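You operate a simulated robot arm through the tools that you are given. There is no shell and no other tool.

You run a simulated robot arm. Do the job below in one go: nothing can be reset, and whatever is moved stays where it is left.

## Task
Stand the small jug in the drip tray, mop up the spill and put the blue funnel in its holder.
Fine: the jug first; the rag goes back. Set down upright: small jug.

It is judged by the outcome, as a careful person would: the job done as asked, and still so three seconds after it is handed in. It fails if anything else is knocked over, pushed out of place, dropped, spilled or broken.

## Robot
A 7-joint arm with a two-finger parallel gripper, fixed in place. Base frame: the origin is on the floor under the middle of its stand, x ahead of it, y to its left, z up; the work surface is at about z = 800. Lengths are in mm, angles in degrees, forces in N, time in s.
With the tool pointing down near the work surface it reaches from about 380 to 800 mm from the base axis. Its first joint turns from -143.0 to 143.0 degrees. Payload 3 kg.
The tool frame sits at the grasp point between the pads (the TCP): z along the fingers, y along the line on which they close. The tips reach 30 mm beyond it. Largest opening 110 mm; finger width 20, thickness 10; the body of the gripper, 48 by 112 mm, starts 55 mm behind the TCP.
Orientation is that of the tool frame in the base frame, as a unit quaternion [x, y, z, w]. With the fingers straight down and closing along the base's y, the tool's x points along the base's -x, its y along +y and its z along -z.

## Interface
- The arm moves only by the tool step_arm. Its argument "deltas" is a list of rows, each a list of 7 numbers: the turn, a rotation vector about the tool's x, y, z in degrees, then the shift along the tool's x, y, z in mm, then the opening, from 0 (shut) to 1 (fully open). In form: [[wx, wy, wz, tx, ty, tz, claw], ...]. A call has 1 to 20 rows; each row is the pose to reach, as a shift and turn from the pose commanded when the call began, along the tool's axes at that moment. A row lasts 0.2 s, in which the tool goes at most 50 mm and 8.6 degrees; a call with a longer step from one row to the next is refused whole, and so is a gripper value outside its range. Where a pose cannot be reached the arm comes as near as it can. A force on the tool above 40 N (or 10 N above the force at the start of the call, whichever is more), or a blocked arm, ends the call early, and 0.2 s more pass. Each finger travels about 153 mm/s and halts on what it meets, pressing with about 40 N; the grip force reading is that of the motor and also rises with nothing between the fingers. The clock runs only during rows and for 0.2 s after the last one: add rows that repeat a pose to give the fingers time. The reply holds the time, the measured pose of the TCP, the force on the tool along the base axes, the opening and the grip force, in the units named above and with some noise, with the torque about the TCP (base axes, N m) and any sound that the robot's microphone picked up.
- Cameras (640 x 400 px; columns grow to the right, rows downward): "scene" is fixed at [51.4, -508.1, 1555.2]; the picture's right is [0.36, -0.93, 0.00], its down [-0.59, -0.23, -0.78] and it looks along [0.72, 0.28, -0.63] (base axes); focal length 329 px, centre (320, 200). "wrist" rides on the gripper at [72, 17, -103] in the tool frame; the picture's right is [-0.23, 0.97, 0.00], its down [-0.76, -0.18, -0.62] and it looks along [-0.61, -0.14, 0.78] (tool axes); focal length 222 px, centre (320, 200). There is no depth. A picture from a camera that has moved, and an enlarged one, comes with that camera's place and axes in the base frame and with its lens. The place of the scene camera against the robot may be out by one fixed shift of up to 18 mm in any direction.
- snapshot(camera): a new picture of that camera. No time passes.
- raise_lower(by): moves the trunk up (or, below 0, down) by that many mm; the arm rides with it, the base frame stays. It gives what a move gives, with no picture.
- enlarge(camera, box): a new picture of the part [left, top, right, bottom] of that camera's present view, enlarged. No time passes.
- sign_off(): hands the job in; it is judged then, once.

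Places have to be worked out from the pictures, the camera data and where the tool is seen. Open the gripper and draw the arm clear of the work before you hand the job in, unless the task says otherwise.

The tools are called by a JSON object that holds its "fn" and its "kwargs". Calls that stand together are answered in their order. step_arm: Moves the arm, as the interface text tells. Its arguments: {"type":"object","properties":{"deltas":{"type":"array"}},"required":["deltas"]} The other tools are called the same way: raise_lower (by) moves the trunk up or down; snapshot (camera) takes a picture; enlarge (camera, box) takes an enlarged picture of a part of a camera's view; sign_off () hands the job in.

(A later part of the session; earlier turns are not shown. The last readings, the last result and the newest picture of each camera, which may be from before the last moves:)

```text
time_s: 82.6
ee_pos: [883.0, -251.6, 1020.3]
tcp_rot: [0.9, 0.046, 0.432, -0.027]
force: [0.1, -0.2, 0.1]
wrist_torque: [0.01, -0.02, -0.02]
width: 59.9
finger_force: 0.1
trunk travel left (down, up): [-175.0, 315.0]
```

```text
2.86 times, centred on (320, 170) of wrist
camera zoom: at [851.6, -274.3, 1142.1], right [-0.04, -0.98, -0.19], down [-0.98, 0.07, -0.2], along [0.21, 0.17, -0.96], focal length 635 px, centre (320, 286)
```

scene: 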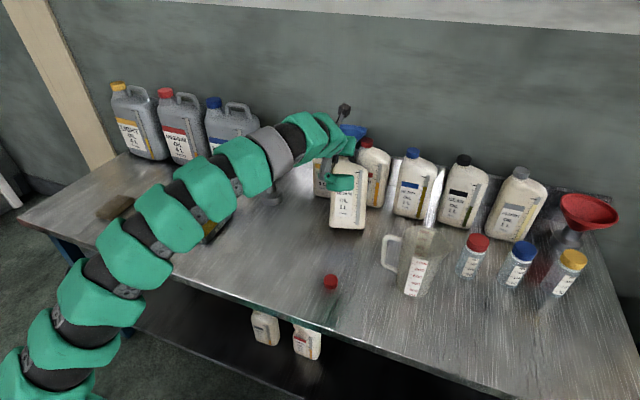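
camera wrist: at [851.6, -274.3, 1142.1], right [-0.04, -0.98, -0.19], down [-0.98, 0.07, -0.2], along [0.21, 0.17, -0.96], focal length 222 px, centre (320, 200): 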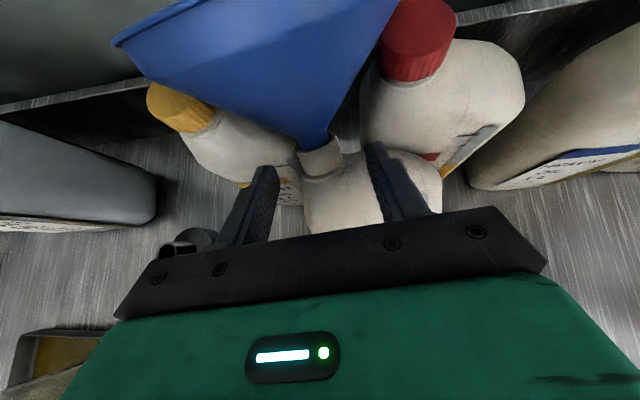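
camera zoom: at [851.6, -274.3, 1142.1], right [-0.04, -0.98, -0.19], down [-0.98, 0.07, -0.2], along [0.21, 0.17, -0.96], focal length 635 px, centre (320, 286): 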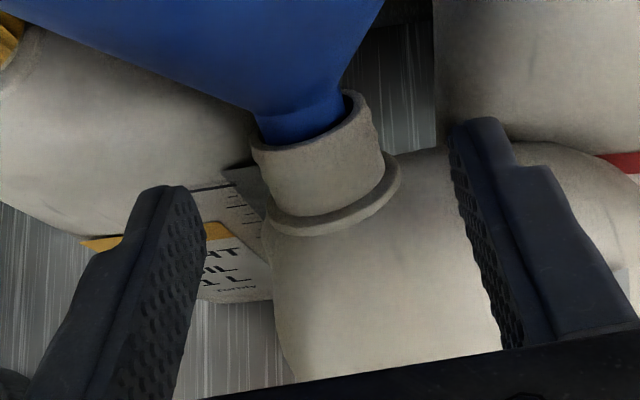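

The neck and its collar are clearly between the fingers, about 38 mm beyond the TCP. I'll advance 20 mm with a 1.5 mm shift so the pads take the neck just above the collar.

{"fn": "step_arm", "kwargs": {"deltas": [[0, 0, 0, -0.7, 0.5, 7, 0.545], [0, 0, 0, -1.5, 0.8, 14, 0.545], [0, 0, 0, -1.5, 0.8, 20, 0.545], [0, 0, 0, -1.5, 0.8, 20, 0.545]]}}

{"fn": "enlarge", "kwargs": {"camera": "wrist", "box": [200, 80, 440, 240]}}

```text
time_s: 83.6
ee_pos: [898.0, -251.2, 1005.7]
tcp_rot: [0.901, 0.046, 0.431, -0.026]
force: [0.7, -0.5, -0.5]
wrist_torque: [-0.03, 0.0, 0.02]
width: 60.0
finger_force: 0.1
trunk travel left (down, up): [-175.0, 315.0]
```

```text
2.50 times, centred on (320, 160) of wrist
camera zoom: at [866.4, -273.5, 1128.4], right [-0.04, -0.98, -0.19], down [-0.98, 0.08, -0.2], along [0.21, 0.17, -0.96], focal length 555 px, centre (320, 300)
```

zoom: 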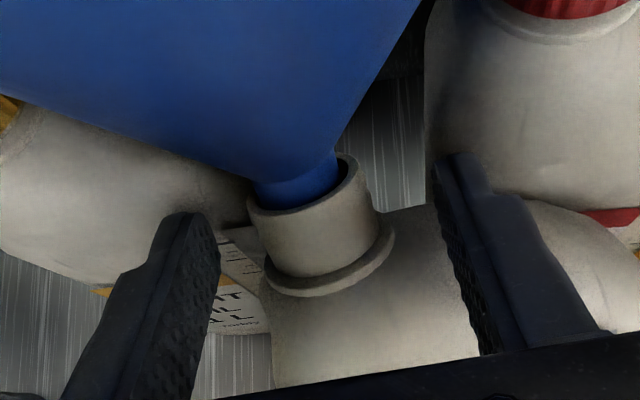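

The neck sits centred between the fingertips. I'll close slowly on it.

{"fn": "step_arm", "kwargs": {"deltas": [[0, 0, 0, 0, 0, 0, 0.45], [0, 0, 0, 0, 0, 0, 0.38], [0, 0, 0, 0, 0, 0, 0.32], [0, 0, 0, 0, 0, 0, 0.28], [0, 0, 0, 0, 0, 0, 0.22], [0, 0, 0, 0, 0, 0, 0.15], [0, 0, 0, 0, 0, 0, 0.15]]}}

{"fn": "enlarge", "kwargs": {"camera": "wrist", "box": [200, 80, 440, 240]}}

{"fn": "enlarge", "kwargs": {"camera": "scene", "box": [270, 100, 430, 250]}}

```text
time_s: 85.2
ee_pos: [897.3, -250.8, 1006.8]
tcp_rot: [0.901, 0.048, 0.431, -0.028]
force: [1.1, -1.0, 1.0]
wrist_torque: [-0.45, 0.2, 0.13]
width: 31.1
finger_force: 39.6
trunk travel left (down, up): [-175.0, 315.0]
```

```text
2.50 times, centred on (320, 160) of wrist
camera zoom: at [866.2, -273.5, 1128.8], right [-0.04, -0.98, -0.19], down [-0.98, 0.07, -0.2], along [0.21, 0.17, -0.96], focal length 555 px, centre (320, 300)
```

zoom: 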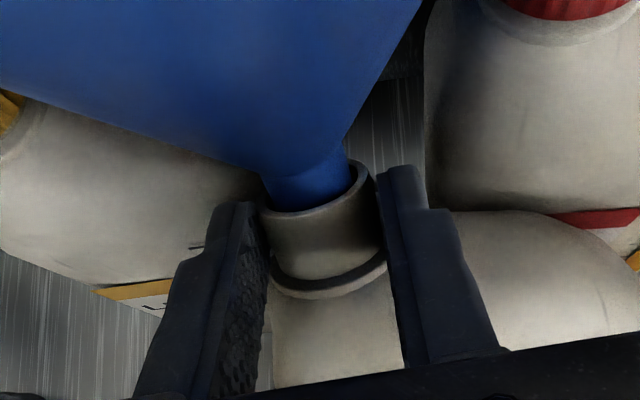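

```text
2.67 times, centred on (350, 175) of scene
camera zoom: at [51.4, -508.1, 1555.2], right [0.36, -0.93, 0.0], down [-0.59, -0.23, -0.78], along [0.72, 0.28, -0.63], focal length 878 px, centre (240, 267)
```

zoom: 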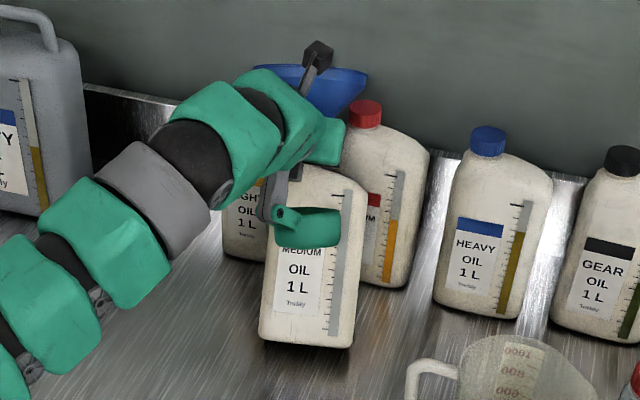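

I have the neck gripped at 31 mm with 40 N. I'll draw the bottle straight back and up (perpendicular to its face), away from the bottles it leans on, slowly.

{"fn": "step_arm", "kwargs": {"deltas": [[0, 0, 0, 0, 0, -5, 0.15], [0, 0, 0, 0, 0, -12, 0.15], [0, 0, 0, 0, 0, -22, 0.15], [0, 0, 0, 0, 0, -34, 0.15], [0, 0, 0, 0, 0, -46, 0.15], [0, 0, 0, 0, 0, -58, 0.15], [0, 0, 0, 0, 0, -60, 0.15]]}}

{"fn": "enlarge", "kwargs": {"camera": "scene", "box": [270, 100, 430, 250]}}

{"fn": "snapshot", "kwargs": {"camera": "wrist"}}

```text
time_s: 86.8
ee_pos: [852.4, -255.5, 1043.8]
tcp_rot: [0.901, 0.047, 0.431, -0.027]
force: [0.2, 0.1, 0.2]
wrist_torque: [0.02, -0.01, 0.03]
width: 30.0
finger_force: 40.4
trunk travel left (down, up): [-175.0, 315.0]
```

```text
2.67 times, centred on (350, 175) of scene
camera zoom: at [51.4, -508.1, 1555.2], right [0.36, -0.93, 0.0], down [-0.59, -0.23, -0.78], along [0.72, 0.28, -0.63], focal length 878 px, centre (240, 267)
```

zoom: 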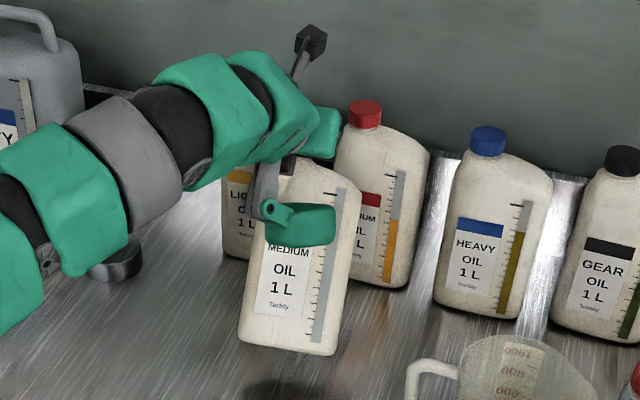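

```text
taken
camera wrist: at [820.2, -278.5, 1165.8], right [-0.04, -0.98, -0.19], down [-0.98, 0.07, -0.2], along [0.21, 0.17, -0.96], focal length 222 px, centre (320, 200)
```

wrist: 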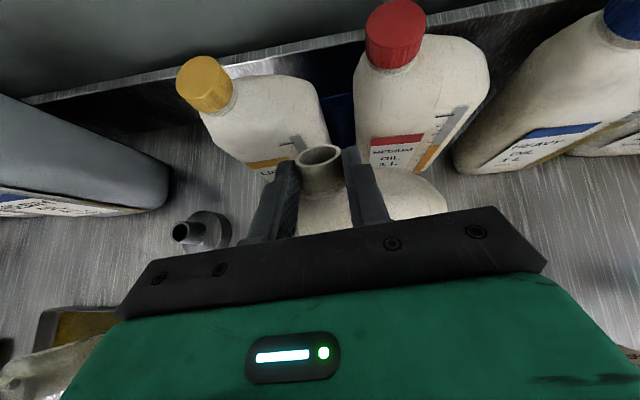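

The funnel did not come along: the neck is open and something blue shows between the two bottles behind. I'll look for exactly where the funnel is.

{"fn": "enlarge", "kwargs": {"camera": "wrist", "box": [240, 20, 420, 180]}}

{"fn": "snapshot", "kwargs": {"camera": "scene"}}

{"fn": "enlarge", "kwargs": {"camera": "scene", "box": [300, 120, 400, 200]}}

```text
2.50 times, centred on (330, 100) of wrist
camera zoom: at [820.2, -278.5, 1165.8], right [-0.04, -0.98, -0.19], down [-0.98, 0.07, -0.2], along [0.21, 0.17, -0.96], focal length 555 px, centre (295, 450)
```

zoom: 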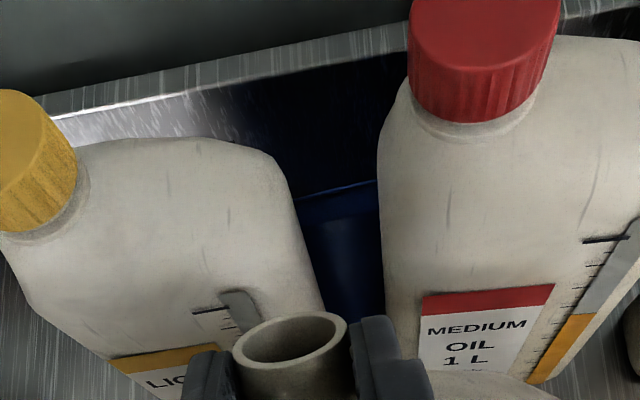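

```text
taken
```

scene: 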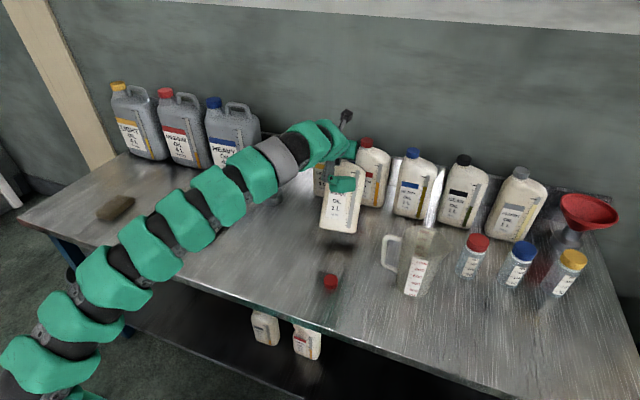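

```text
5.00 times, centred on (350, 160) of scene
camera zoom: at [51.4, -508.1, 1555.2], right [0.36, -0.93, 0.0], down [-0.59, -0.23, -0.78], along [0.72, 0.28, -0.63], focal length 1646 px, centre (170, 400)
```

zoom: 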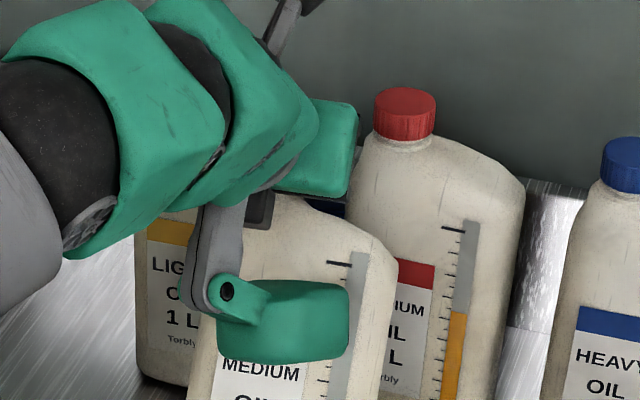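

The funnel slid off the loose neck and dropped behind the light and medium 1 L bottles, with its rim edge visible at about z 940. I keep hold of the bottle and will lift it well clear first, then stand it temporarily on free bench so I can reach for the funnel.

{"fn": "step_arm", "kwargs": {"deltas": [[0, 0, 0, 5, -5, -20, 0.15], [0, 0, 0, 13, -18, -50, 0.15], [0, 0, 0, 23, -33, -88, 0.15], [0, 0, 0, 33, -49, -126, 0.15], [0, 0, 0, 44, -65, -165, 0.15], [0, 0, 0, 54, -80, -203, 0.15], [0, 0, 0, 61, -91, -228, 0.15], [0, 0, 0, 62.5, -92.6, -234, 0.15], [0, 0, 0, 62.5, -92.6, -234, 0.15]]}}

{"fn": "snapshot", "kwargs": {"camera": "scene"}}

{"fn": "enlarge", "kwargs": {"camera": "scene", "box": [290, 110, 430, 220]}}

{"fn": "snapshot", "kwargs": {"camera": "wrist"}}

```text
time_s: 88.8
ee_pos: [699.9, -181.2, 1240.4]
tcp_rot: [0.9, 0.046, 0.432, -0.027]
force: [0.2, -0.6, 0.1]
wrist_torque: [0.04, 0.01, 0.01]
width: 30.2
finger_force: 40.8
trunk travel left (down, up): [-175.0, 315.0]
```

```text
taken
```

scene: 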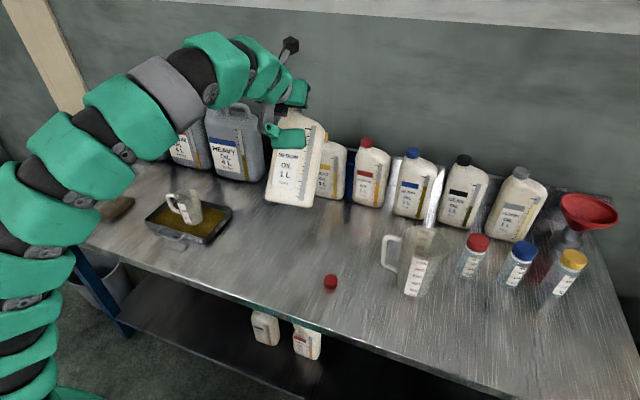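

```text
3.64 times, centred on (360, 165) of scene
camera zoom: at [51.4, -508.1, 1555.2], right [0.36, -0.93, 0.0], down [-0.59, -0.23, -0.78], along [0.72, 0.28, -0.63], focal length 1197 px, centre (174, 327)
```

zoom: 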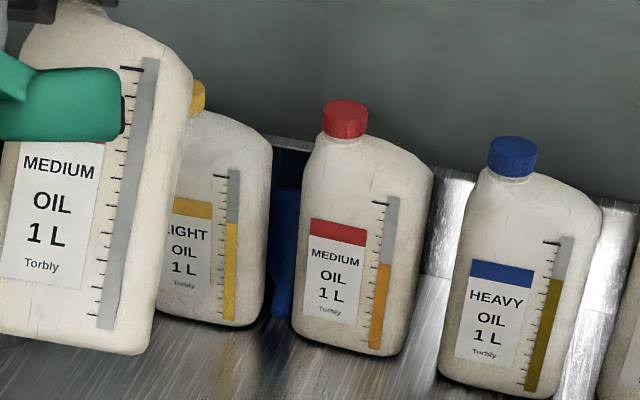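

```text
taken
camera wrist: at [668.8, -203.3, 1363.5], right [-0.04, -0.98, -0.19], down [-0.98, 0.08, -0.2], along [0.21, 0.17, -0.96], focal length 222 px, centre (320, 200)
```

wrist: 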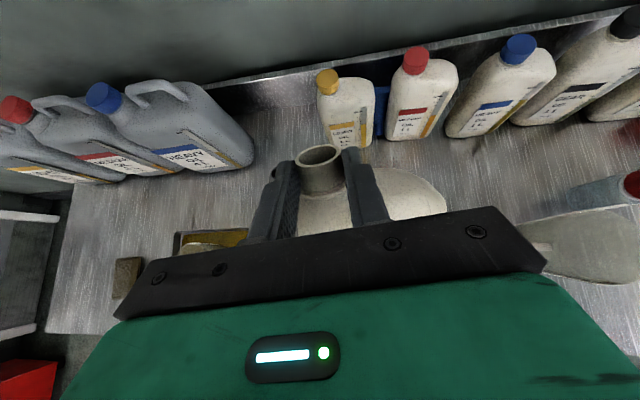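

I can see some blue in the gap between the two rear bottles. I'll zoom in tightly from both cameras to work out how the funnel lies.

{"fn": "enlarge", "kwargs": {"camera": "scene", "box": [325, 140, 385, 205]}}

{"fn": "enlarge", "kwargs": {"camera": "wrist", "box": [300, 30, 480, 160]}}

```text
6.15 times, centred on (355, 172) of scene
camera zoom: at [51.4, -508.1, 1555.2], right [0.36, -0.93, 0.0], down [-0.59, -0.23, -0.78], along [0.72, 0.28, -0.63], focal length 2026 px, centre (105, 369)
```

zoom: 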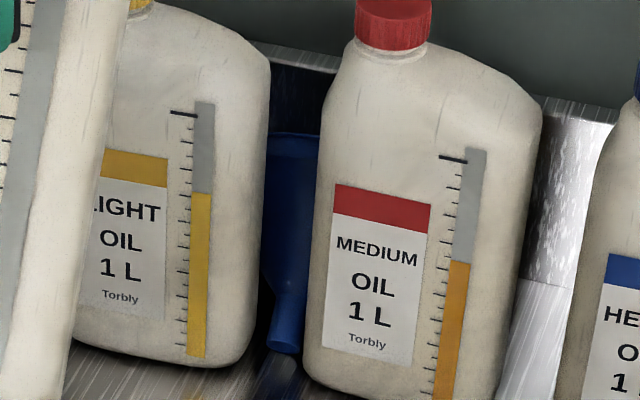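

```text
3.08 times, centred on (390, 95) of wrist
camera zoom: at [668.8, -203.3, 1363.5], right [-0.04, -0.98, -0.19], down [-0.98, 0.08, -0.2], along [0.21, 0.17, -0.96], focal length 684 px, centre (105, 523)
```

zoom: 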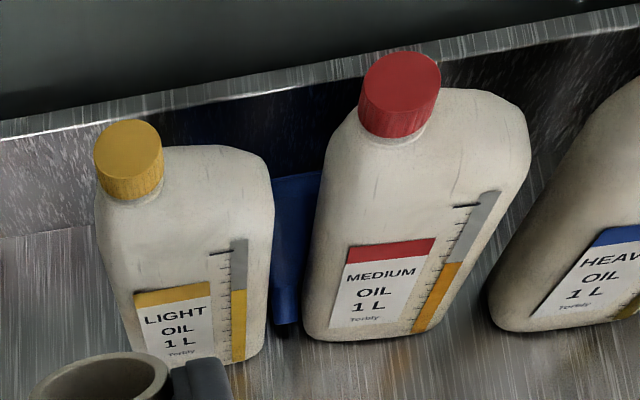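

The funnel has landed upright-ish behind the two rear bottles: spout tip on the bench in their gap near (952, -270, 810), leaning back against the backsplash with its near rim edge near (960, -266, 975). First I'll set the held bottle down safely; I'll lower the trunk fully to be able to bring it upright.

{"fn": "raise_lower", "kwargs": {"by": -170}}

{"fn": "step_arm", "kwargs": {"deltas": [[0, 5, 0, 0, 0, 0, 0.15], [0, 10, 0, 0, 0, 0, 0.15], [0, 15, 0, 0, 0, 0, 0.15], [0, 20, 0, 0, 0, 0, 0.15], [0, 20, 0, 0, 0, 0, 0.15]]}}

{"fn": "snapshot", "kwargs": {"camera": "scene"}}

{"fn": "snapshot", "kwargs": {"camera": "wrist"}}

```text
time_s: 90.7
ee_pos: [699.9, -181.0, 1071.3]
tcp_rot: [0.9, 0.047, 0.432, -0.027]
force: [0.7, 0.7, -0.7]
wrist_torque: [0.02, -0.05, -0.02]
width: 30.0
finger_force: 40.2
trunk travel left (down, up): [-5.0, 485.0]
```

```text
time_s: 91.9
ee_pos: [699.8, -181.1, 1072.8]
tcp_rot: [0.812, 0.041, 0.582, -0.035]
force: [-0.1, -0.3, -0.7]
wrist_torque: [0.03, -0.03, 0.04]
width: 30.0
finger_force: 39.7
trunk travel left (down, up): [-5.0, 485.0]
```

```text
taken
```

scene: 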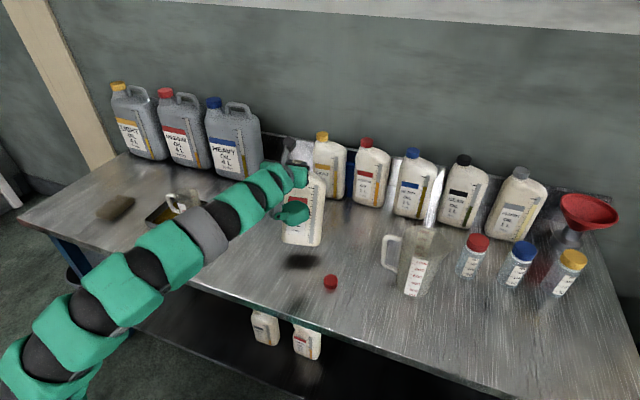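

```text
taken
camera wrist: at [629.4, -207.3, 1174.4], right [0.03, -0.97, -0.22], down [-0.85, 0.09, -0.52], along [0.53, 0.21, -0.82], focal length 222 px, centre (320, 200)
```

wrist: 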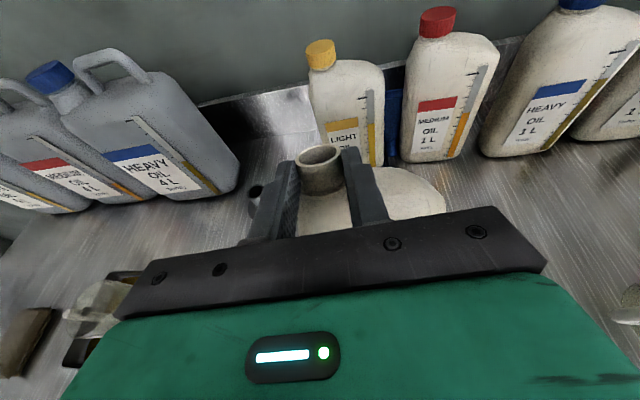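

Pitch 71° is reached easily. I'll continue toward 88° to bring the bottle upright.

{"fn": "step_arm", "kwargs": {"deltas": [[0, 4, 0, 0, 0, 0, 0.15], [0, 8, 0, 0, 0, 0, 0.15], [0, 12, 0, 0, 0, 0, 0.15], [0, 16, 0, 0, 0, 0, 0.15], [0, 16, 0, 0, 0, 0, 0.15]]}}

{"fn": "snapshot", "kwargs": {"camera": "scene"}}

{"fn": "enlarge", "kwargs": {"camera": "scene", "box": [240, 120, 360, 280]}}

```text
time_s: 93.1
ee_pos: [700.7, -180.1, 1071.7]
tcp_rot: [0.723, 0.036, 0.689, -0.039]
force: [-0.1, -0.1, -1.5]
wrist_torque: [0.0, 0.0, 0.03]
width: 29.7
finger_force: 39.8
trunk travel left (down, up): [-5.0, 485.0]
```

```text
taken
```

scene: 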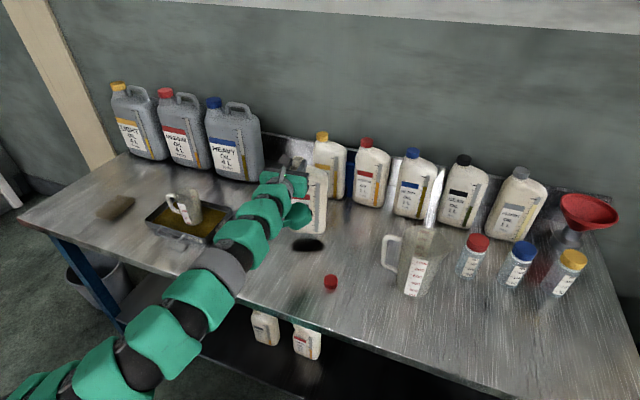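

```text
2.50 times, centred on (300, 200) of scene
camera zoom: at [51.4, -508.1, 1555.2], right [0.36, -0.93, 0.0], down [-0.59, -0.23, -0.78], along [0.72, 0.28, -0.63], focal length 823 px, centre (370, 200)
```

zoom: 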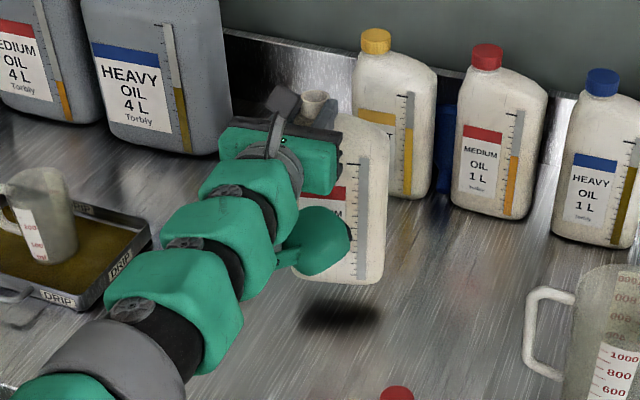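

The bottle now hangs upright (pitch 87°). I'll move it over free bench near (640, -25), well away from the tray, as a temporary parking spot.

{"fn": "step_arm", "kwargs": {"deltas": [[0, 0, 0, 0, -20, -6, 0.15], [0, 0, 0, -1, -55, -17, 0.15], [0, 0, 0, -2, -90, -29, 0.15], [0, 0, 0, -3, -125, -40, 0.15], [0, 0, 0, -4, -160, -51, 0.15], [0, 0, 0, -4, -185, -59, 0.15], [0, 0, 0, -4.3, -191, -60.7, 0.15], [0, 0, 0, -4.3, -191, -60.7, 0.15]]}}

{"fn": "snapshot", "kwargs": {"camera": "scene"}}

{"fn": "snapshot", "kwargs": {"camera": "wrist"}}

```text
time_s: 94.9
ee_pos: [619.3, 4.7, 1072.4]
tcp_rot: [0.723, 0.037, 0.688, -0.041]
force: [0.4, 0.6, -0.9]
wrist_torque: [-0.02, 0.04, 0.02]
width: 29.5
finger_force: 40.3
trunk travel left (down, up): [-5.0, 485.0]
```

```text
taken
```

scene: 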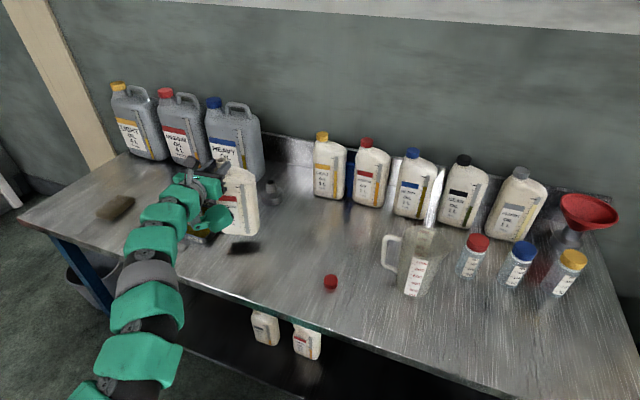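

```text
taken
camera wrist: at [524.0, -25.1, 1150.8], right [0.09, -0.97, -0.24], down [-0.68, 0.11, -0.73], along [0.73, 0.23, -0.64], focal length 222 px, centre (320, 200)
```

wrist: 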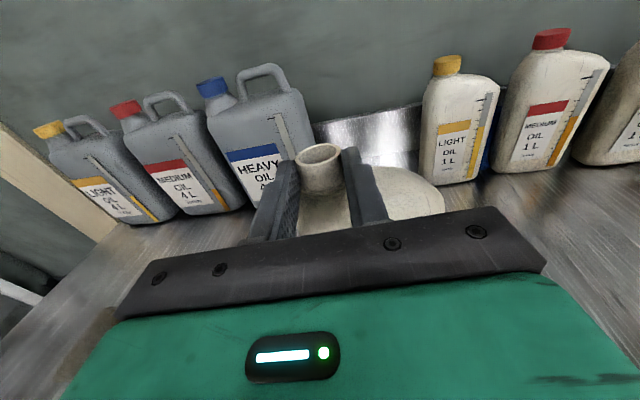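

Reached with the bottle upright. I'll lower it toward the bench in small steps while watching force.

{"fn": "step_arm", "kwargs": {"deltas": [[0, 0, 0, -10, 0, 0, 0.15], [0, 0, 0, -22, 0, 0, 0.15], [0, 0, 0, -32, 0, 0, 0.15], [0, 0, 0, -36, 0, 0, 0.15], [0, 0, 0, -36, 0, 0, 0.15]]}}

{"fn": "enlarge", "kwargs": {"camera": "scene", "box": [160, 130, 320, 270]}}

```text
time_s: 96.1
ee_pos: [616.8, 3.4, 1035.7]
tcp_rot: [0.722, 0.036, 0.689, -0.04]
force: [0.8, 0.3, -0.7]
wrist_torque: [0.01, 0.03, 0.0]
width: 29.5
finger_force: 40.0
trunk travel left (down, up): [-5.0, 485.0]
```

```text
2.86 times, centred on (240, 200) of scene
camera zoom: at [51.4, -508.1, 1555.2], right [0.36, -0.93, 0.0], down [-0.59, -0.23, -0.78], along [0.72, 0.28, -0.63], focal length 941 px, centre (549, 200)
```

zoom: 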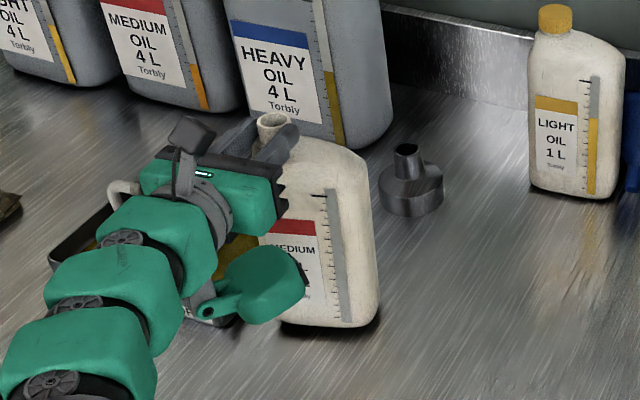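

The bottle is just above the bench with a slight 2° roll. I'll correct that and lower the last few millimetres, watching the force.

{"fn": "step_arm", "kwargs": {"deltas": [[0, 0, -1, -1, 0, 0, 0.15], [0, 0, -2, -3, 0, 0, 0.15], [0, 0, -2, -5, 0, 0, 0.15], [0, 0, -2, -5, 0, 0, 0.15]]}}

```text
time_s: 97.1
ee_pos: [616.9, 3.1, 1030.3]
tcp_rot: [0.723, 0.049, 0.689, -0.029]
force: [0.6, -0.3, -0.9]
wrist_torque: [0.04, -0.02, -0.01]
width: 29.3
finger_force: 40.4
trunk travel left (down, up): [-5.0, 485.0]
```

{"fn": "step_arm", "kwargs": {"deltas": [[0, 0, 0, -1.5, 0, 0, 0.15], [0, 0, 0, -3, 0, 0, 0.15], [0, 0, 0, -3, 0, 0, 0.15]]}}

{"fn": "enlarge", "kwargs": {"camera": "scene", "box": [180, 140, 300, 260]}}

```text
time_s: 97.9
ee_pos: [615.2, 2.1, 1029.7]
tcp_rot: [0.721, 0.049, 0.691, -0.028]
force: [0.7, 1.7, 26.4]
wrist_torque: [0.51, -1.11, 0.04]
width: 29.1
finger_force: 40.3
trunk travel left (down, up): [-5.0, 485.0]
```

```text
3.33 times, centred on (240, 200) of scene
camera zoom: at [51.4, -508.1, 1555.2], right [0.36, -0.93, 0.0], down [-0.59, -0.23, -0.78], along [0.72, 0.28, -0.63], focal length 1098 px, centre (587, 200)
```

zoom: 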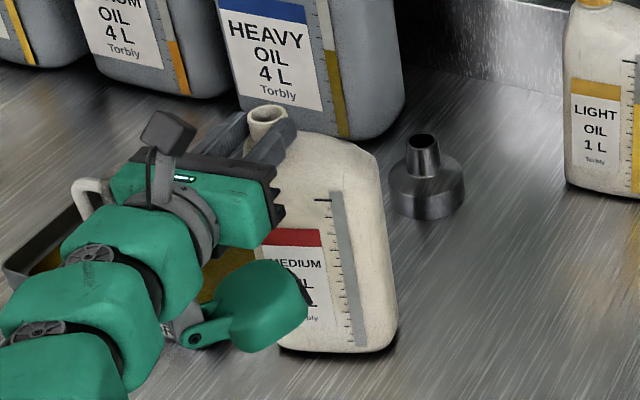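

The rear bottom edge touches first (26 N), so the bottle still leans back about 2–3°. I'll lift 2 mm, pitch up 2.5° more, and lower again.

{"fn": "step_arm", "kwargs": {"deltas": [[0, 0, 0, 2, 0, 0, 0.15], [0, 1.5, 0, 2.5, 0, 0, 0.15], [0, 2.7, 0, 2.5, 0, 0, 0.15], [0, 2.7, 0, 1.5, 0, 0, 0.15], [0, 2.7, 0, 1.5, 0, 0, 0.15]]}}

```text
time_s: 99.1
ee_pos: [617.0, 3.2, 1029.7]
tcp_rot: [0.706, 0.048, 0.706, -0.029]
force: [-0.5, 0.7, -1.0]
wrist_torque: [0.06, 0.02, -0.04]
width: 29.1
finger_force: 39.9
trunk travel left (down, up): [-5.0, 485.0]
```

{"fn": "step_arm", "kwargs": {"deltas": [[0, 0, 0, -0.7, 0, 0, 0.15], [0, 0, 0, -1.4, 0, 0, 0.15], [0, 0, 0, -1.4, 0, 0, 0.15]]}}

```text
time_s: 99.9
ee_pos: [616.2, 3.4, 1028.0]
tcp_rot: [0.706, 0.049, 0.706, -0.03]
force: [0.3, 0.7, 3.9]
wrist_torque: [0.27, -0.26, 0.0]
width: 29.1
finger_force: 39.5
trunk travel left (down, up): [-5.0, 485.0]
```

Light contact of 3.9 N. I'll open the fingers slowly so the bottle settles on its base.

{"fn": "step_arm", "kwargs": {"deltas": [[0, 0, 0, 0, 0, 0, 0.265], [0, 0, 0, 0, 0, 0, 0.275], [0, 0, 0, 0, 0, 0, 0.29], [0, 0, 0, 0, 0, 0, 0.31], [0, 0, 0, 0, 0, 0, 0.35], [0, 0, 0, 0, 0, 0, 0.42], [0, 0, 0, 0, 0, 0, 0.5], [0, 0, 0, 0, 0, 0, 0.5]]}}

{"fn": "enlarge", "kwargs": {"camera": "scene", "box": [180, 140, 300, 260]}}

{"fn": "snapshot", "kwargs": {"camera": "wrist"}}

```text
time_s: 101.7
ee_pos: [616.2, 2.7, 1028.2]
tcp_rot: [0.706, 0.047, 0.706, -0.029]
force: [0.0, 0.3, -0.2]
wrist_torque: [-0.04, 0.0, -0.03]
width: 54.8
finger_force: 0.0
trunk travel left (down, up): [-5.0, 485.0]
```

```text
3.33 times, centred on (240, 200) of scene
camera zoom: at [51.4, -508.1, 1555.2], right [0.36, -0.93, 0.0], down [-0.59, -0.23, -0.78], along [0.72, 0.28, -0.63], focal length 1098 px, centre (587, 200)
```

zoom: 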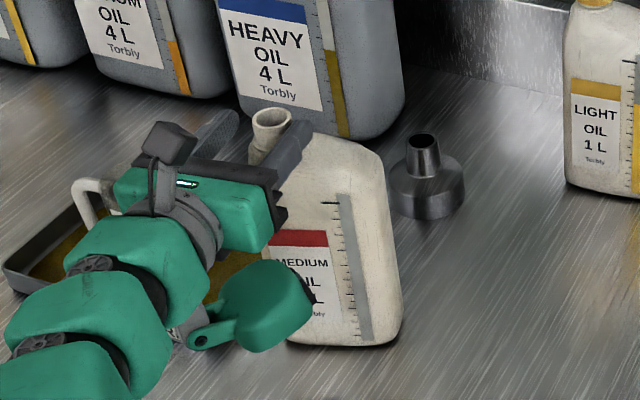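

```text
taken
camera wrist: at [517.4, -24.1, 1102.2], right [0.11, -0.97, -0.2], down [-0.64, 0.09, -0.76], along [0.76, 0.21, -0.61], focal length 222 px, centre (320, 200)
```

wrist: 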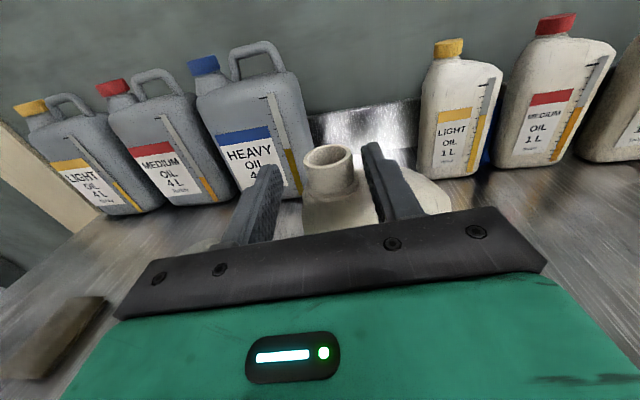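

The bottle stands upright on its own. I'll lift the open fingers straight up off the neck.

{"fn": "step_arm", "kwargs": {"deltas": [[0, 0, 0, 8, 0, 0, 0.5], [0, 0, 0, 25, 0, 0, 0.5], [0, 0, 0, 50, 0, 0, 0.5], [0, 0, 0, 85, 0, 0, 0.5], [0, 0, 0, 120, 0, 0, 0.5], [0, 0, 0, 130, 0, 0, 0.5], [0, 0, 0, 130, 0, 0, 0.5]]}}

{"fn": "snapshot", "kwargs": {"camera": "wrist"}}

{"fn": "snapshot", "kwargs": {"camera": "scene"}}

```text
time_s: 103.3
ee_pos: [618.2, 5.7, 1157.7]
tcp_rot: [0.706, 0.048, 0.706, -0.029]
force: [0.0, -0.3, 0.0]
wrist_torque: [0.0, -0.02, -0.03]
width: 55.3
finger_force: 0.0
trunk travel left (down, up): [-5.0, 485.0]
```

```text
taken
camera wrist: at [517.5, -21.5, 1232.4], right [0.11, -0.97, -0.2], down [-0.64, 0.09, -0.76], along [0.76, 0.21, -0.61], focal length 222 px, centre (320, 200)
```

wrist: 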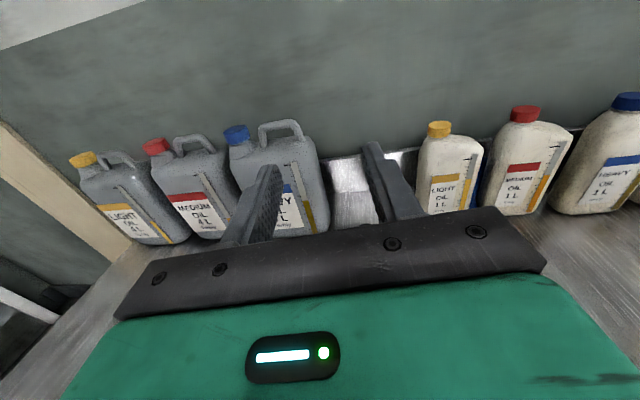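

```text
taken
```

scene: 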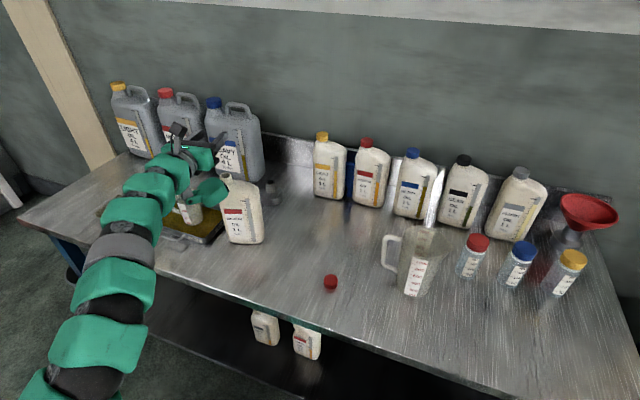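

The bottle is parked upright. Now I'll raise the trunk and move the camera high over the rear row to see exactly how the funnel lies and test reach.

{"fn": "raise_lower", "kwargs": {"by": 270}}

{"fn": "step_arm", "kwargs": {"deltas": [[-3.5, 0, 0, 0, 25, 10, 0.5], [-7, 0, 0, 0, 60, 25, 0.5], [-10.5, 0, 0, -10, 100, 40, 0.5], [-14, 0, 0, -30, 140, 55, 0.5], [-17.5, 0, 0, -50, 180, 70, 0.5], [-21, 0, 0, -70, 215, 85, 0.5], [-21, 0, 0, -80, 235, 95, 0.5], [-21, 0, 0, -80, 235, 95, 0.5]]}}

```text
time_s: 106.0
ee_pos: [618.1, 5.2, 1428.0]
tcp_rot: [0.706, 0.048, 0.706, -0.029]
force: [0.5, 1.1, 0.8]
wrist_torque: [-0.01, -0.02, -0.01]
width: 55.0
finger_force: 0.1
trunk travel left (down, up): [-275.0, 215.0]
```

```text
time_s: 107.8
ee_pos: [736.1, -220.2, 1353.9]
tcp_rot: [0.7, -0.083, 0.702, 0.101]
force: [0.0, 0.4, 0.4]
wrist_torque: [0.02, -0.01, 0.01]
width: 54.7
finger_force: 0.0
trunk travel left (down, up): [-275.0, 215.0]
```

{"fn": "step_arm", "kwargs": {"deltas": [[0, -6, 0, -22, -2, 15, 0.5], [0, -12, 0, -44, -4, 30, 0.5], [0, -18, 0, -66, -7, 45, 0.5], [0, -24, 0, -88, -9, 60, 0.5], [0, -30, 0, -110, -11, 75, 0.5], [0, -36, 0, -132, -13, 90, 0.5], [0, -40, 0, -154, -15, 104, 0.5], [0, -40, 0, -154, -15, 104, 0.5]]}}

{"fn": "snapshot", "kwargs": {"camera": "wrist"}}

{"fn": "snapshot", "kwargs": {"camera": "scene"}}

```text
time_s: 109.6
ee_pos: [833.0, -238.4, 1195.1]
tcp_rot: [0.898, -0.111, 0.419, 0.068]
force: [-0.2, 0.2, -0.2]
wrist_torque: [0.01, -0.04, 0.03]
width: 55.1
finger_force: 0.1
out of reach, approached as far as the arm can: row 7, 8
trunk travel left (down, up): [-275.0, 215.0]
```

```text
taken
camera wrist: at [797.8, -244.3, 1318.2], right [-0.39, -0.91, -0.15], down [-0.89, 0.41, -0.19], along [0.24, 0.06, -0.97], focal length 222 px, centre (320, 200)
```

wrist: 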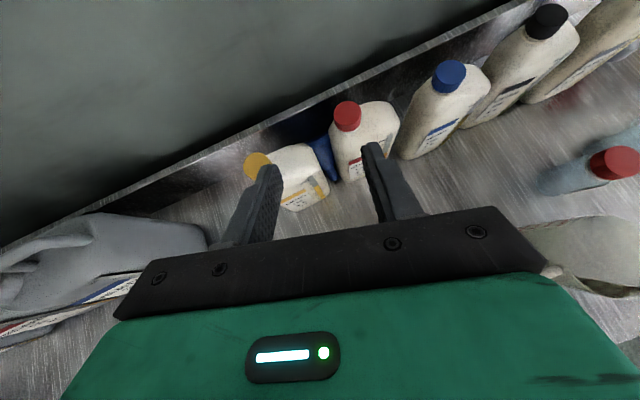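

```text
taken
```

scene: 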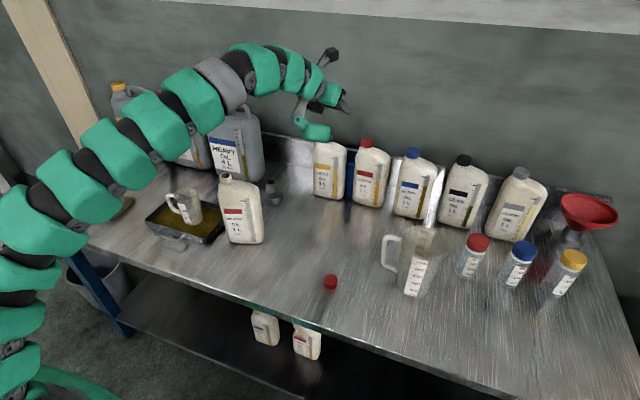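

{"fn": "enlarge", "kwargs": {"camera": "wrist", "box": [250, 80, 410, 220]}}

{"fn": "enlarge", "kwargs": {"camera": "scene", "box": [310, 130, 400, 210]}}

```text
2.86 times, centred on (330, 150) of wrist
camera zoom: at [797.8, -244.3, 1318.2], right [-0.39, -0.91, -0.15], down [-0.89, 0.41, -0.19], along [0.24, 0.06, -0.97], focal length 635 px, centre (291, 343)
```

zoom: 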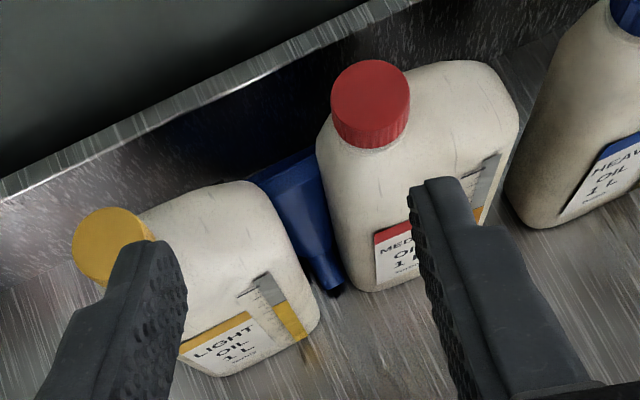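

```text
5.00 times, centred on (355, 170) of scene
camera zoom: at [51.4, -508.1, 1555.2], right [0.36, -0.93, 0.0], down [-0.59, -0.23, -0.78], along [0.72, 0.28, -0.63], focal length 1646 px, centre (145, 350)
```

zoom: 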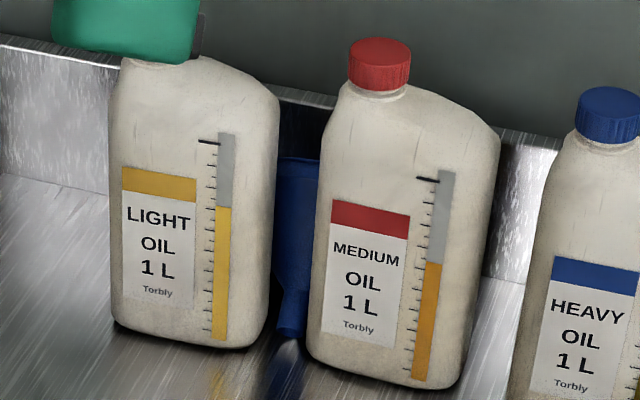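

From above I see the funnel lying on its side behind the two rear bottles. Its spout points at me in the 40 mm gap (tip near (947, -265, 808)), its mouth faces up and back, and its rim top is near (1005, -263, 935). The gap is too tight for the gripper, so I'll temporarily lift the light-oil bottle by its cap, noting its exact pose for putting it back. First I'll re-orient for a near-horizontal grasp.

{"fn": "step_arm", "kwargs": {"deltas": [[1.5, 5, -1.3, -4, -7.5, -21, 0.5], [3, 10, -2.6, -8, -15, -42, 0.5], [4.6, 15, -3.8, -12, -23, -63, 0.6], [6.2, 20, -5.1, -16, -30, -84, 0.6], [7.7, 25.3, -6.4, -20.3, -37.8, -104.2, 0.6], [7.7, 25.3, -6.4, -20.3, -37.8, -104.2, 0.6]]}}

{"fn": "raise_lower", "kwargs": {"by": -150}}

{"fn": "snapshot", "kwargs": {"camera": "wrist"}}

{"fn": "snapshot", "kwargs": {"camera": "scene"}}

```text
time_s: 111.0
ee_pos: [752.3, -175.8, 1244.7]
tcp_rot: [0.792, -0.014, 0.608, 0.052]
force: [-0.7, 0.3, 0.9]
wrist_torque: [0.01, -0.01, -0.06]
width: 66.1
finger_force: 0.0
trunk travel left (down, up): [-275.0, 215.0]
```

```text
time_s: 112.8
ee_pos: [752.4, -177.1, 1094.9]
tcp_rot: [0.792, -0.016, 0.609, 0.052]
force: [-0.1, -0.5, 0.1]
wrist_torque: [0.0, -0.05, -0.01]
width: 66.0
finger_force: 0.1
trunk travel left (down, up): [-125.0, 365.0]
```

```text
taken
camera wrist: at [670.6, -181.9, 1193.5], right [-0.14, -0.98, -0.16], down [-0.78, 0.21, -0.59], along [0.61, 0.04, -0.79], focal length 222 px, centre (320, 200)
```

wrist: 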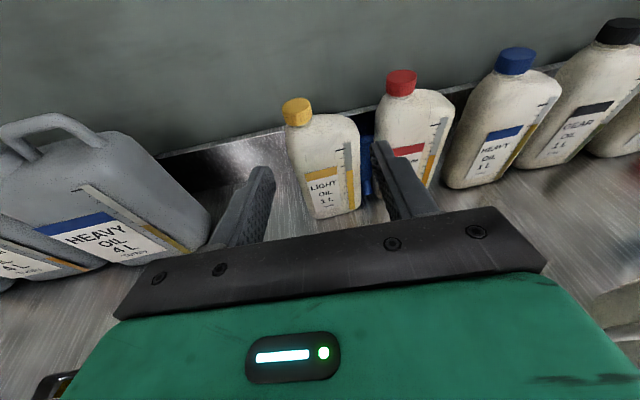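

```text
taken
```

scene: 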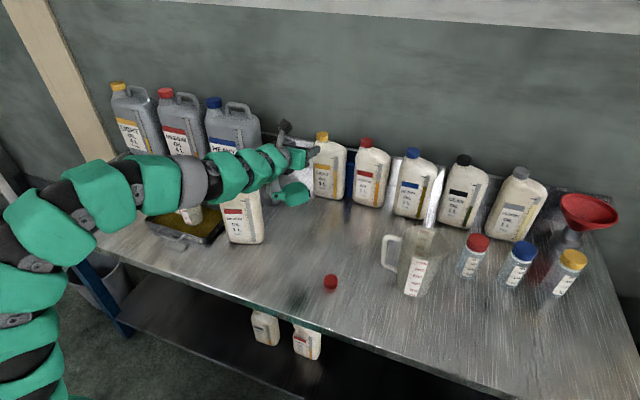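

{"fn": "enlarge", "kwargs": {"camera": "wrist", "box": [250, 60, 450, 240]}}

```text
2.22 times, centred on (350, 150) of wrist
camera zoom: at [670.6, -181.9, 1193.5], right [-0.14, -0.98, -0.16], down [-0.78, 0.21, -0.59], along [0.61, 0.04, -0.79], focal length 494 px, centre (253, 311)
```

zoom: 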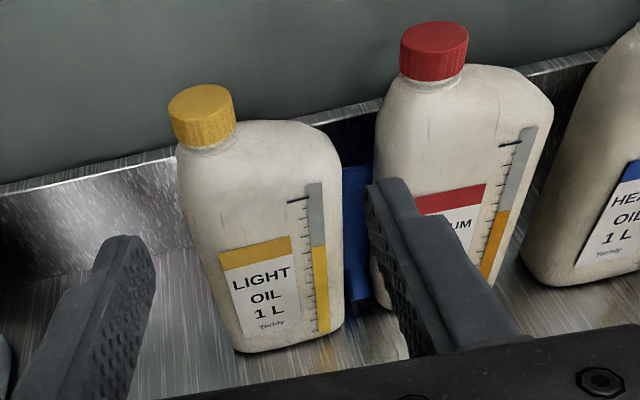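

The light bottle's cap is near (949, -167, 1028), about 42 mm across. I'll line up 90 mm in front of it along the tool axis.

{"fn": "step_arm", "kwargs": {"deltas": [[0, 0, 0, -3, -8, 25, 0.6], [0, 0, 0, -6, -16, 50, 0.6], [0, 0, 0, -10, -24, 77, 0.6], [0, 0, 0, -13.3, -31.5, 103, 0.6], [0, 0, 0, -13.3, -31.5, 103, 0.6]]}}

{"fn": "enlarge", "kwargs": {"camera": "wrist", "box": [200, 40, 440, 220]}}

{"fn": "snapshot", "kwargs": {"camera": "scene"}}

```text
time_s: 114.0
ee_pos: [850.8, -156.6, 1052.5]
tcp_rot: [0.791, -0.016, 0.609, 0.052]
force: [-0.2, -0.1, -0.1]
wrist_torque: [-0.02, -0.02, -0.01]
width: 66.0
finger_force: 0.1
trunk travel left (down, up): [-125.0, 365.0]
```

```text
2.22 times, centred on (320, 130) of wrist
camera zoom: at [770.4, -160.4, 1150.4], right [-0.14, -0.98, -0.16], down [-0.78, 0.21, -0.59], along [0.61, 0.04, -0.79], focal length 494 px, centre (320, 356)
```

zoom: 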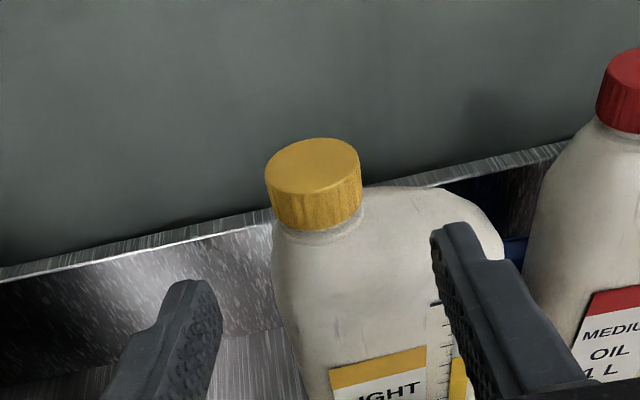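

```text
taken
```

scene: 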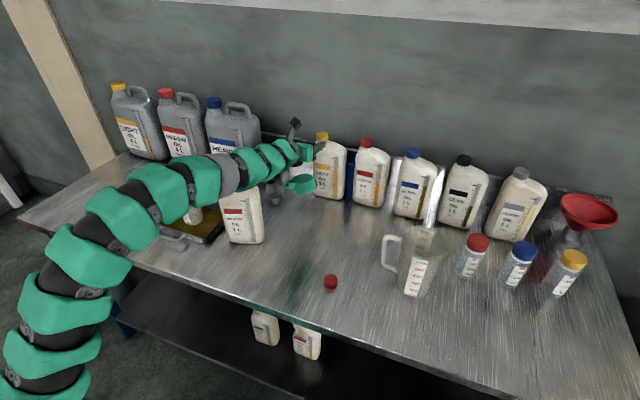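

The cap is right on the tool axis about 100 mm ahead. I'll advance 88 mm so the cap sits between the pads.

{"fn": "step_arm", "kwargs": {"deltas": [[0, 0, 0, 0, -1, 20, 0.6], [0, 0, 0, 0, -2, 40, 0.6], [0, 0, 0, 0, -2, 60, 0.6], [0, 0, 0, 0, -2, 78, 0.6], [0, 0, 0, 0, -2, 88, 0.6], [0, 0, 0, 0, -2, 88, 0.6]]}}

{"fn": "enlarge", "kwargs": {"camera": "wrist", "box": [200, 80, 440, 240]}}

{"fn": "enlarge", "kwargs": {"camera": "scene", "box": [270, 100, 400, 220]}}

```text
time_s: 115.4
ee_pos: [935.2, -165.6, 1032.4]
tcp_rot: [0.791, -0.015, 0.609, 0.052]
force: [0.2, 0.1, 0.3]
wrist_torque: [-0.02, 0.0, 0.02]
width: 66.0
finger_force: 0.1
trunk travel left (down, up): [-125.0, 365.0]
```

```text
2.50 times, centred on (320, 160) of wrist
camera zoom: at [853.9, -169.1, 1130.0], right [-0.14, -0.98, -0.16], down [-0.78, 0.21, -0.59], along [0.61, 0.04, -0.79], focal length 555 px, centre (320, 300)
```

zoom: 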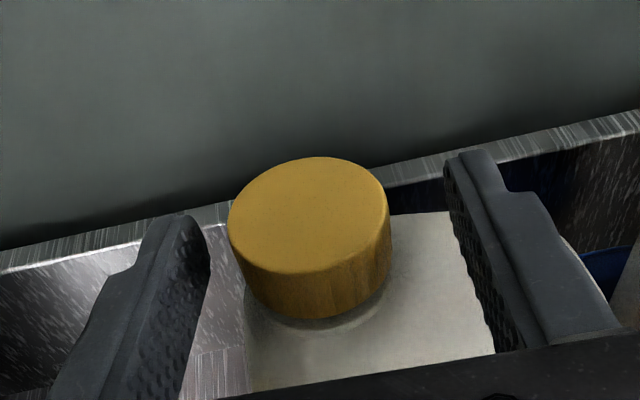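

```text
3.33 times, centred on (335, 160) of scene
camera zoom: at [51.4, -508.1, 1555.2], right [0.36, -0.93, 0.0], down [-0.59, -0.23, -0.78], along [0.72, 0.28, -0.63], focal length 1098 px, centre (270, 333)
```

zoom: 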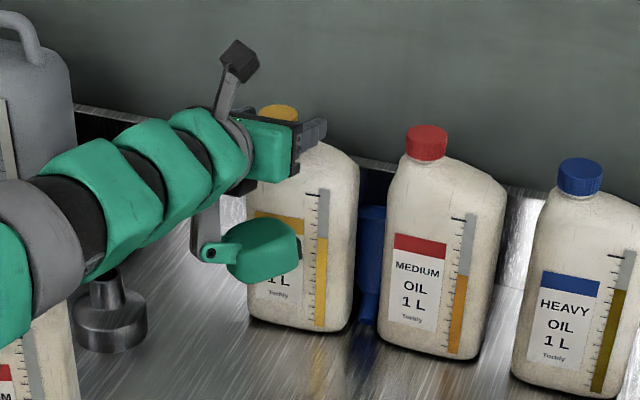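

The cap is between the pads. I'll close gently on it.

{"fn": "step_arm", "kwargs": {"deltas": [[0, 0, 0, 0, 0, 0, 0.5], [0, 0, 0, 0, 0, 0, 0.44], [0, 0, 0, 0, 0, 0, 0.4], [0, 0, 0, 0, 0, 0, 0.37], [0, 0, 0, 0, 0, 0, 0.33], [0, 0, 0, 0, 0, 0, 0.25], [0, 0, 0, 0, 0, 0, 0.25]]}}

{"fn": "enlarge", "kwargs": {"camera": "wrist", "box": [200, 80, 440, 240]}}

```text
time_s: 117.0
ee_pos: [934.2, -164.1, 1032.8]
tcp_rot: [0.791, -0.016, 0.61, 0.052]
force: [1.8, 4.4, 7.1]
wrist_torque: [0.3, -0.21, 0.12]
width: 34.8
finger_force: 40.0
trunk travel left (down, up): [-125.0, 365.0]
```

```text
2.50 times, centred on (320, 160) of wrist
camera zoom: at [853.5, -168.4, 1130.7], right [-0.14, -0.98, -0.16], down [-0.78, 0.21, -0.59], along [0.61, 0.04, -0.79], focal length 555 px, centre (320, 300)
```

zoom: 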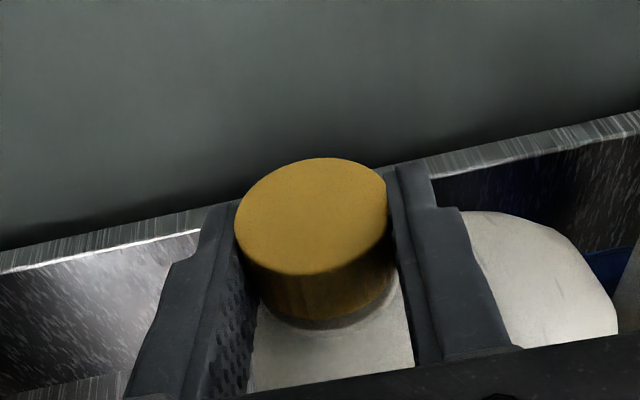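

The cap is held at 34.8 mm. I'll lift straight up 30 mm first and check that it holds and the funnel behind isn't dragged.

{"fn": "step_arm", "kwargs": {"deltas": [[0, 0, 0, 2.9, 0.2, -0.8, 0.25], [0, 0, 0, 7.7, 0.5, -2, 0.25], [0, 0, 0, 14.5, 0.9, -3.8, 0.25], [0, 0, 0, 21.3, 1.4, -5.6, 0.25], [0, 0, 0, 29, 1.9, -7.7, 0.25], [0, 0, 0, 29, 1.9, -7.7, 0.25]]}}

{"fn": "enlarge", "kwargs": {"camera": "scene", "box": [270, 100, 400, 220]}}

{"fn": "enlarge", "kwargs": {"camera": "wrist", "box": [240, 80, 480, 240]}}

```text
time_s: 118.4
ee_pos: [936.0, -164.3, 1061.8]
tcp_rot: [0.792, -0.015, 0.609, 0.052]
force: [0.1, 0.1, -6.5]
wrist_torque: [0.17, 0.11, 0.01]
width: 34.3
finger_force: 40.5
trunk travel left (down, up): [-125.0, 365.0]
```

```text
3.33 times, centred on (335, 160) of scene
camera zoom: at [51.4, -508.1, 1555.2], right [0.36, -0.93, 0.0], down [-0.59, -0.23, -0.78], along [0.72, 0.28, -0.63], focal length 1098 px, centre (270, 333)
```

zoom: 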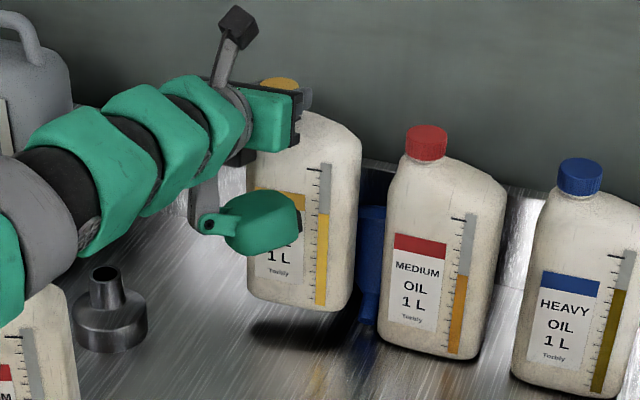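

```text
2.50 times, centred on (360, 160) of wrist
camera zoom: at [855.2, -168.1, 1159.5], right [-0.14, -0.98, -0.16], down [-0.78, 0.21, -0.59], along [0.61, 0.04, -0.79], focal length 555 px, centre (220, 300)
```

zoom: 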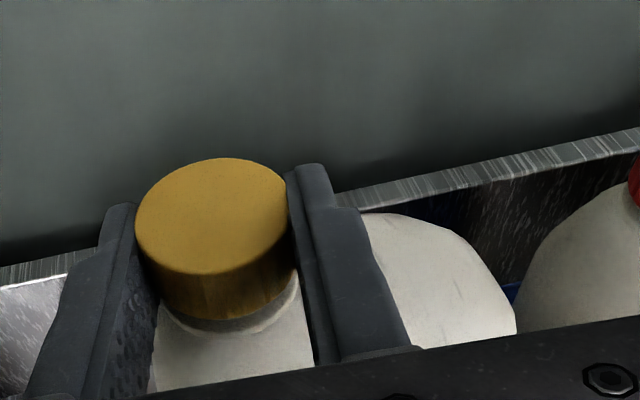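

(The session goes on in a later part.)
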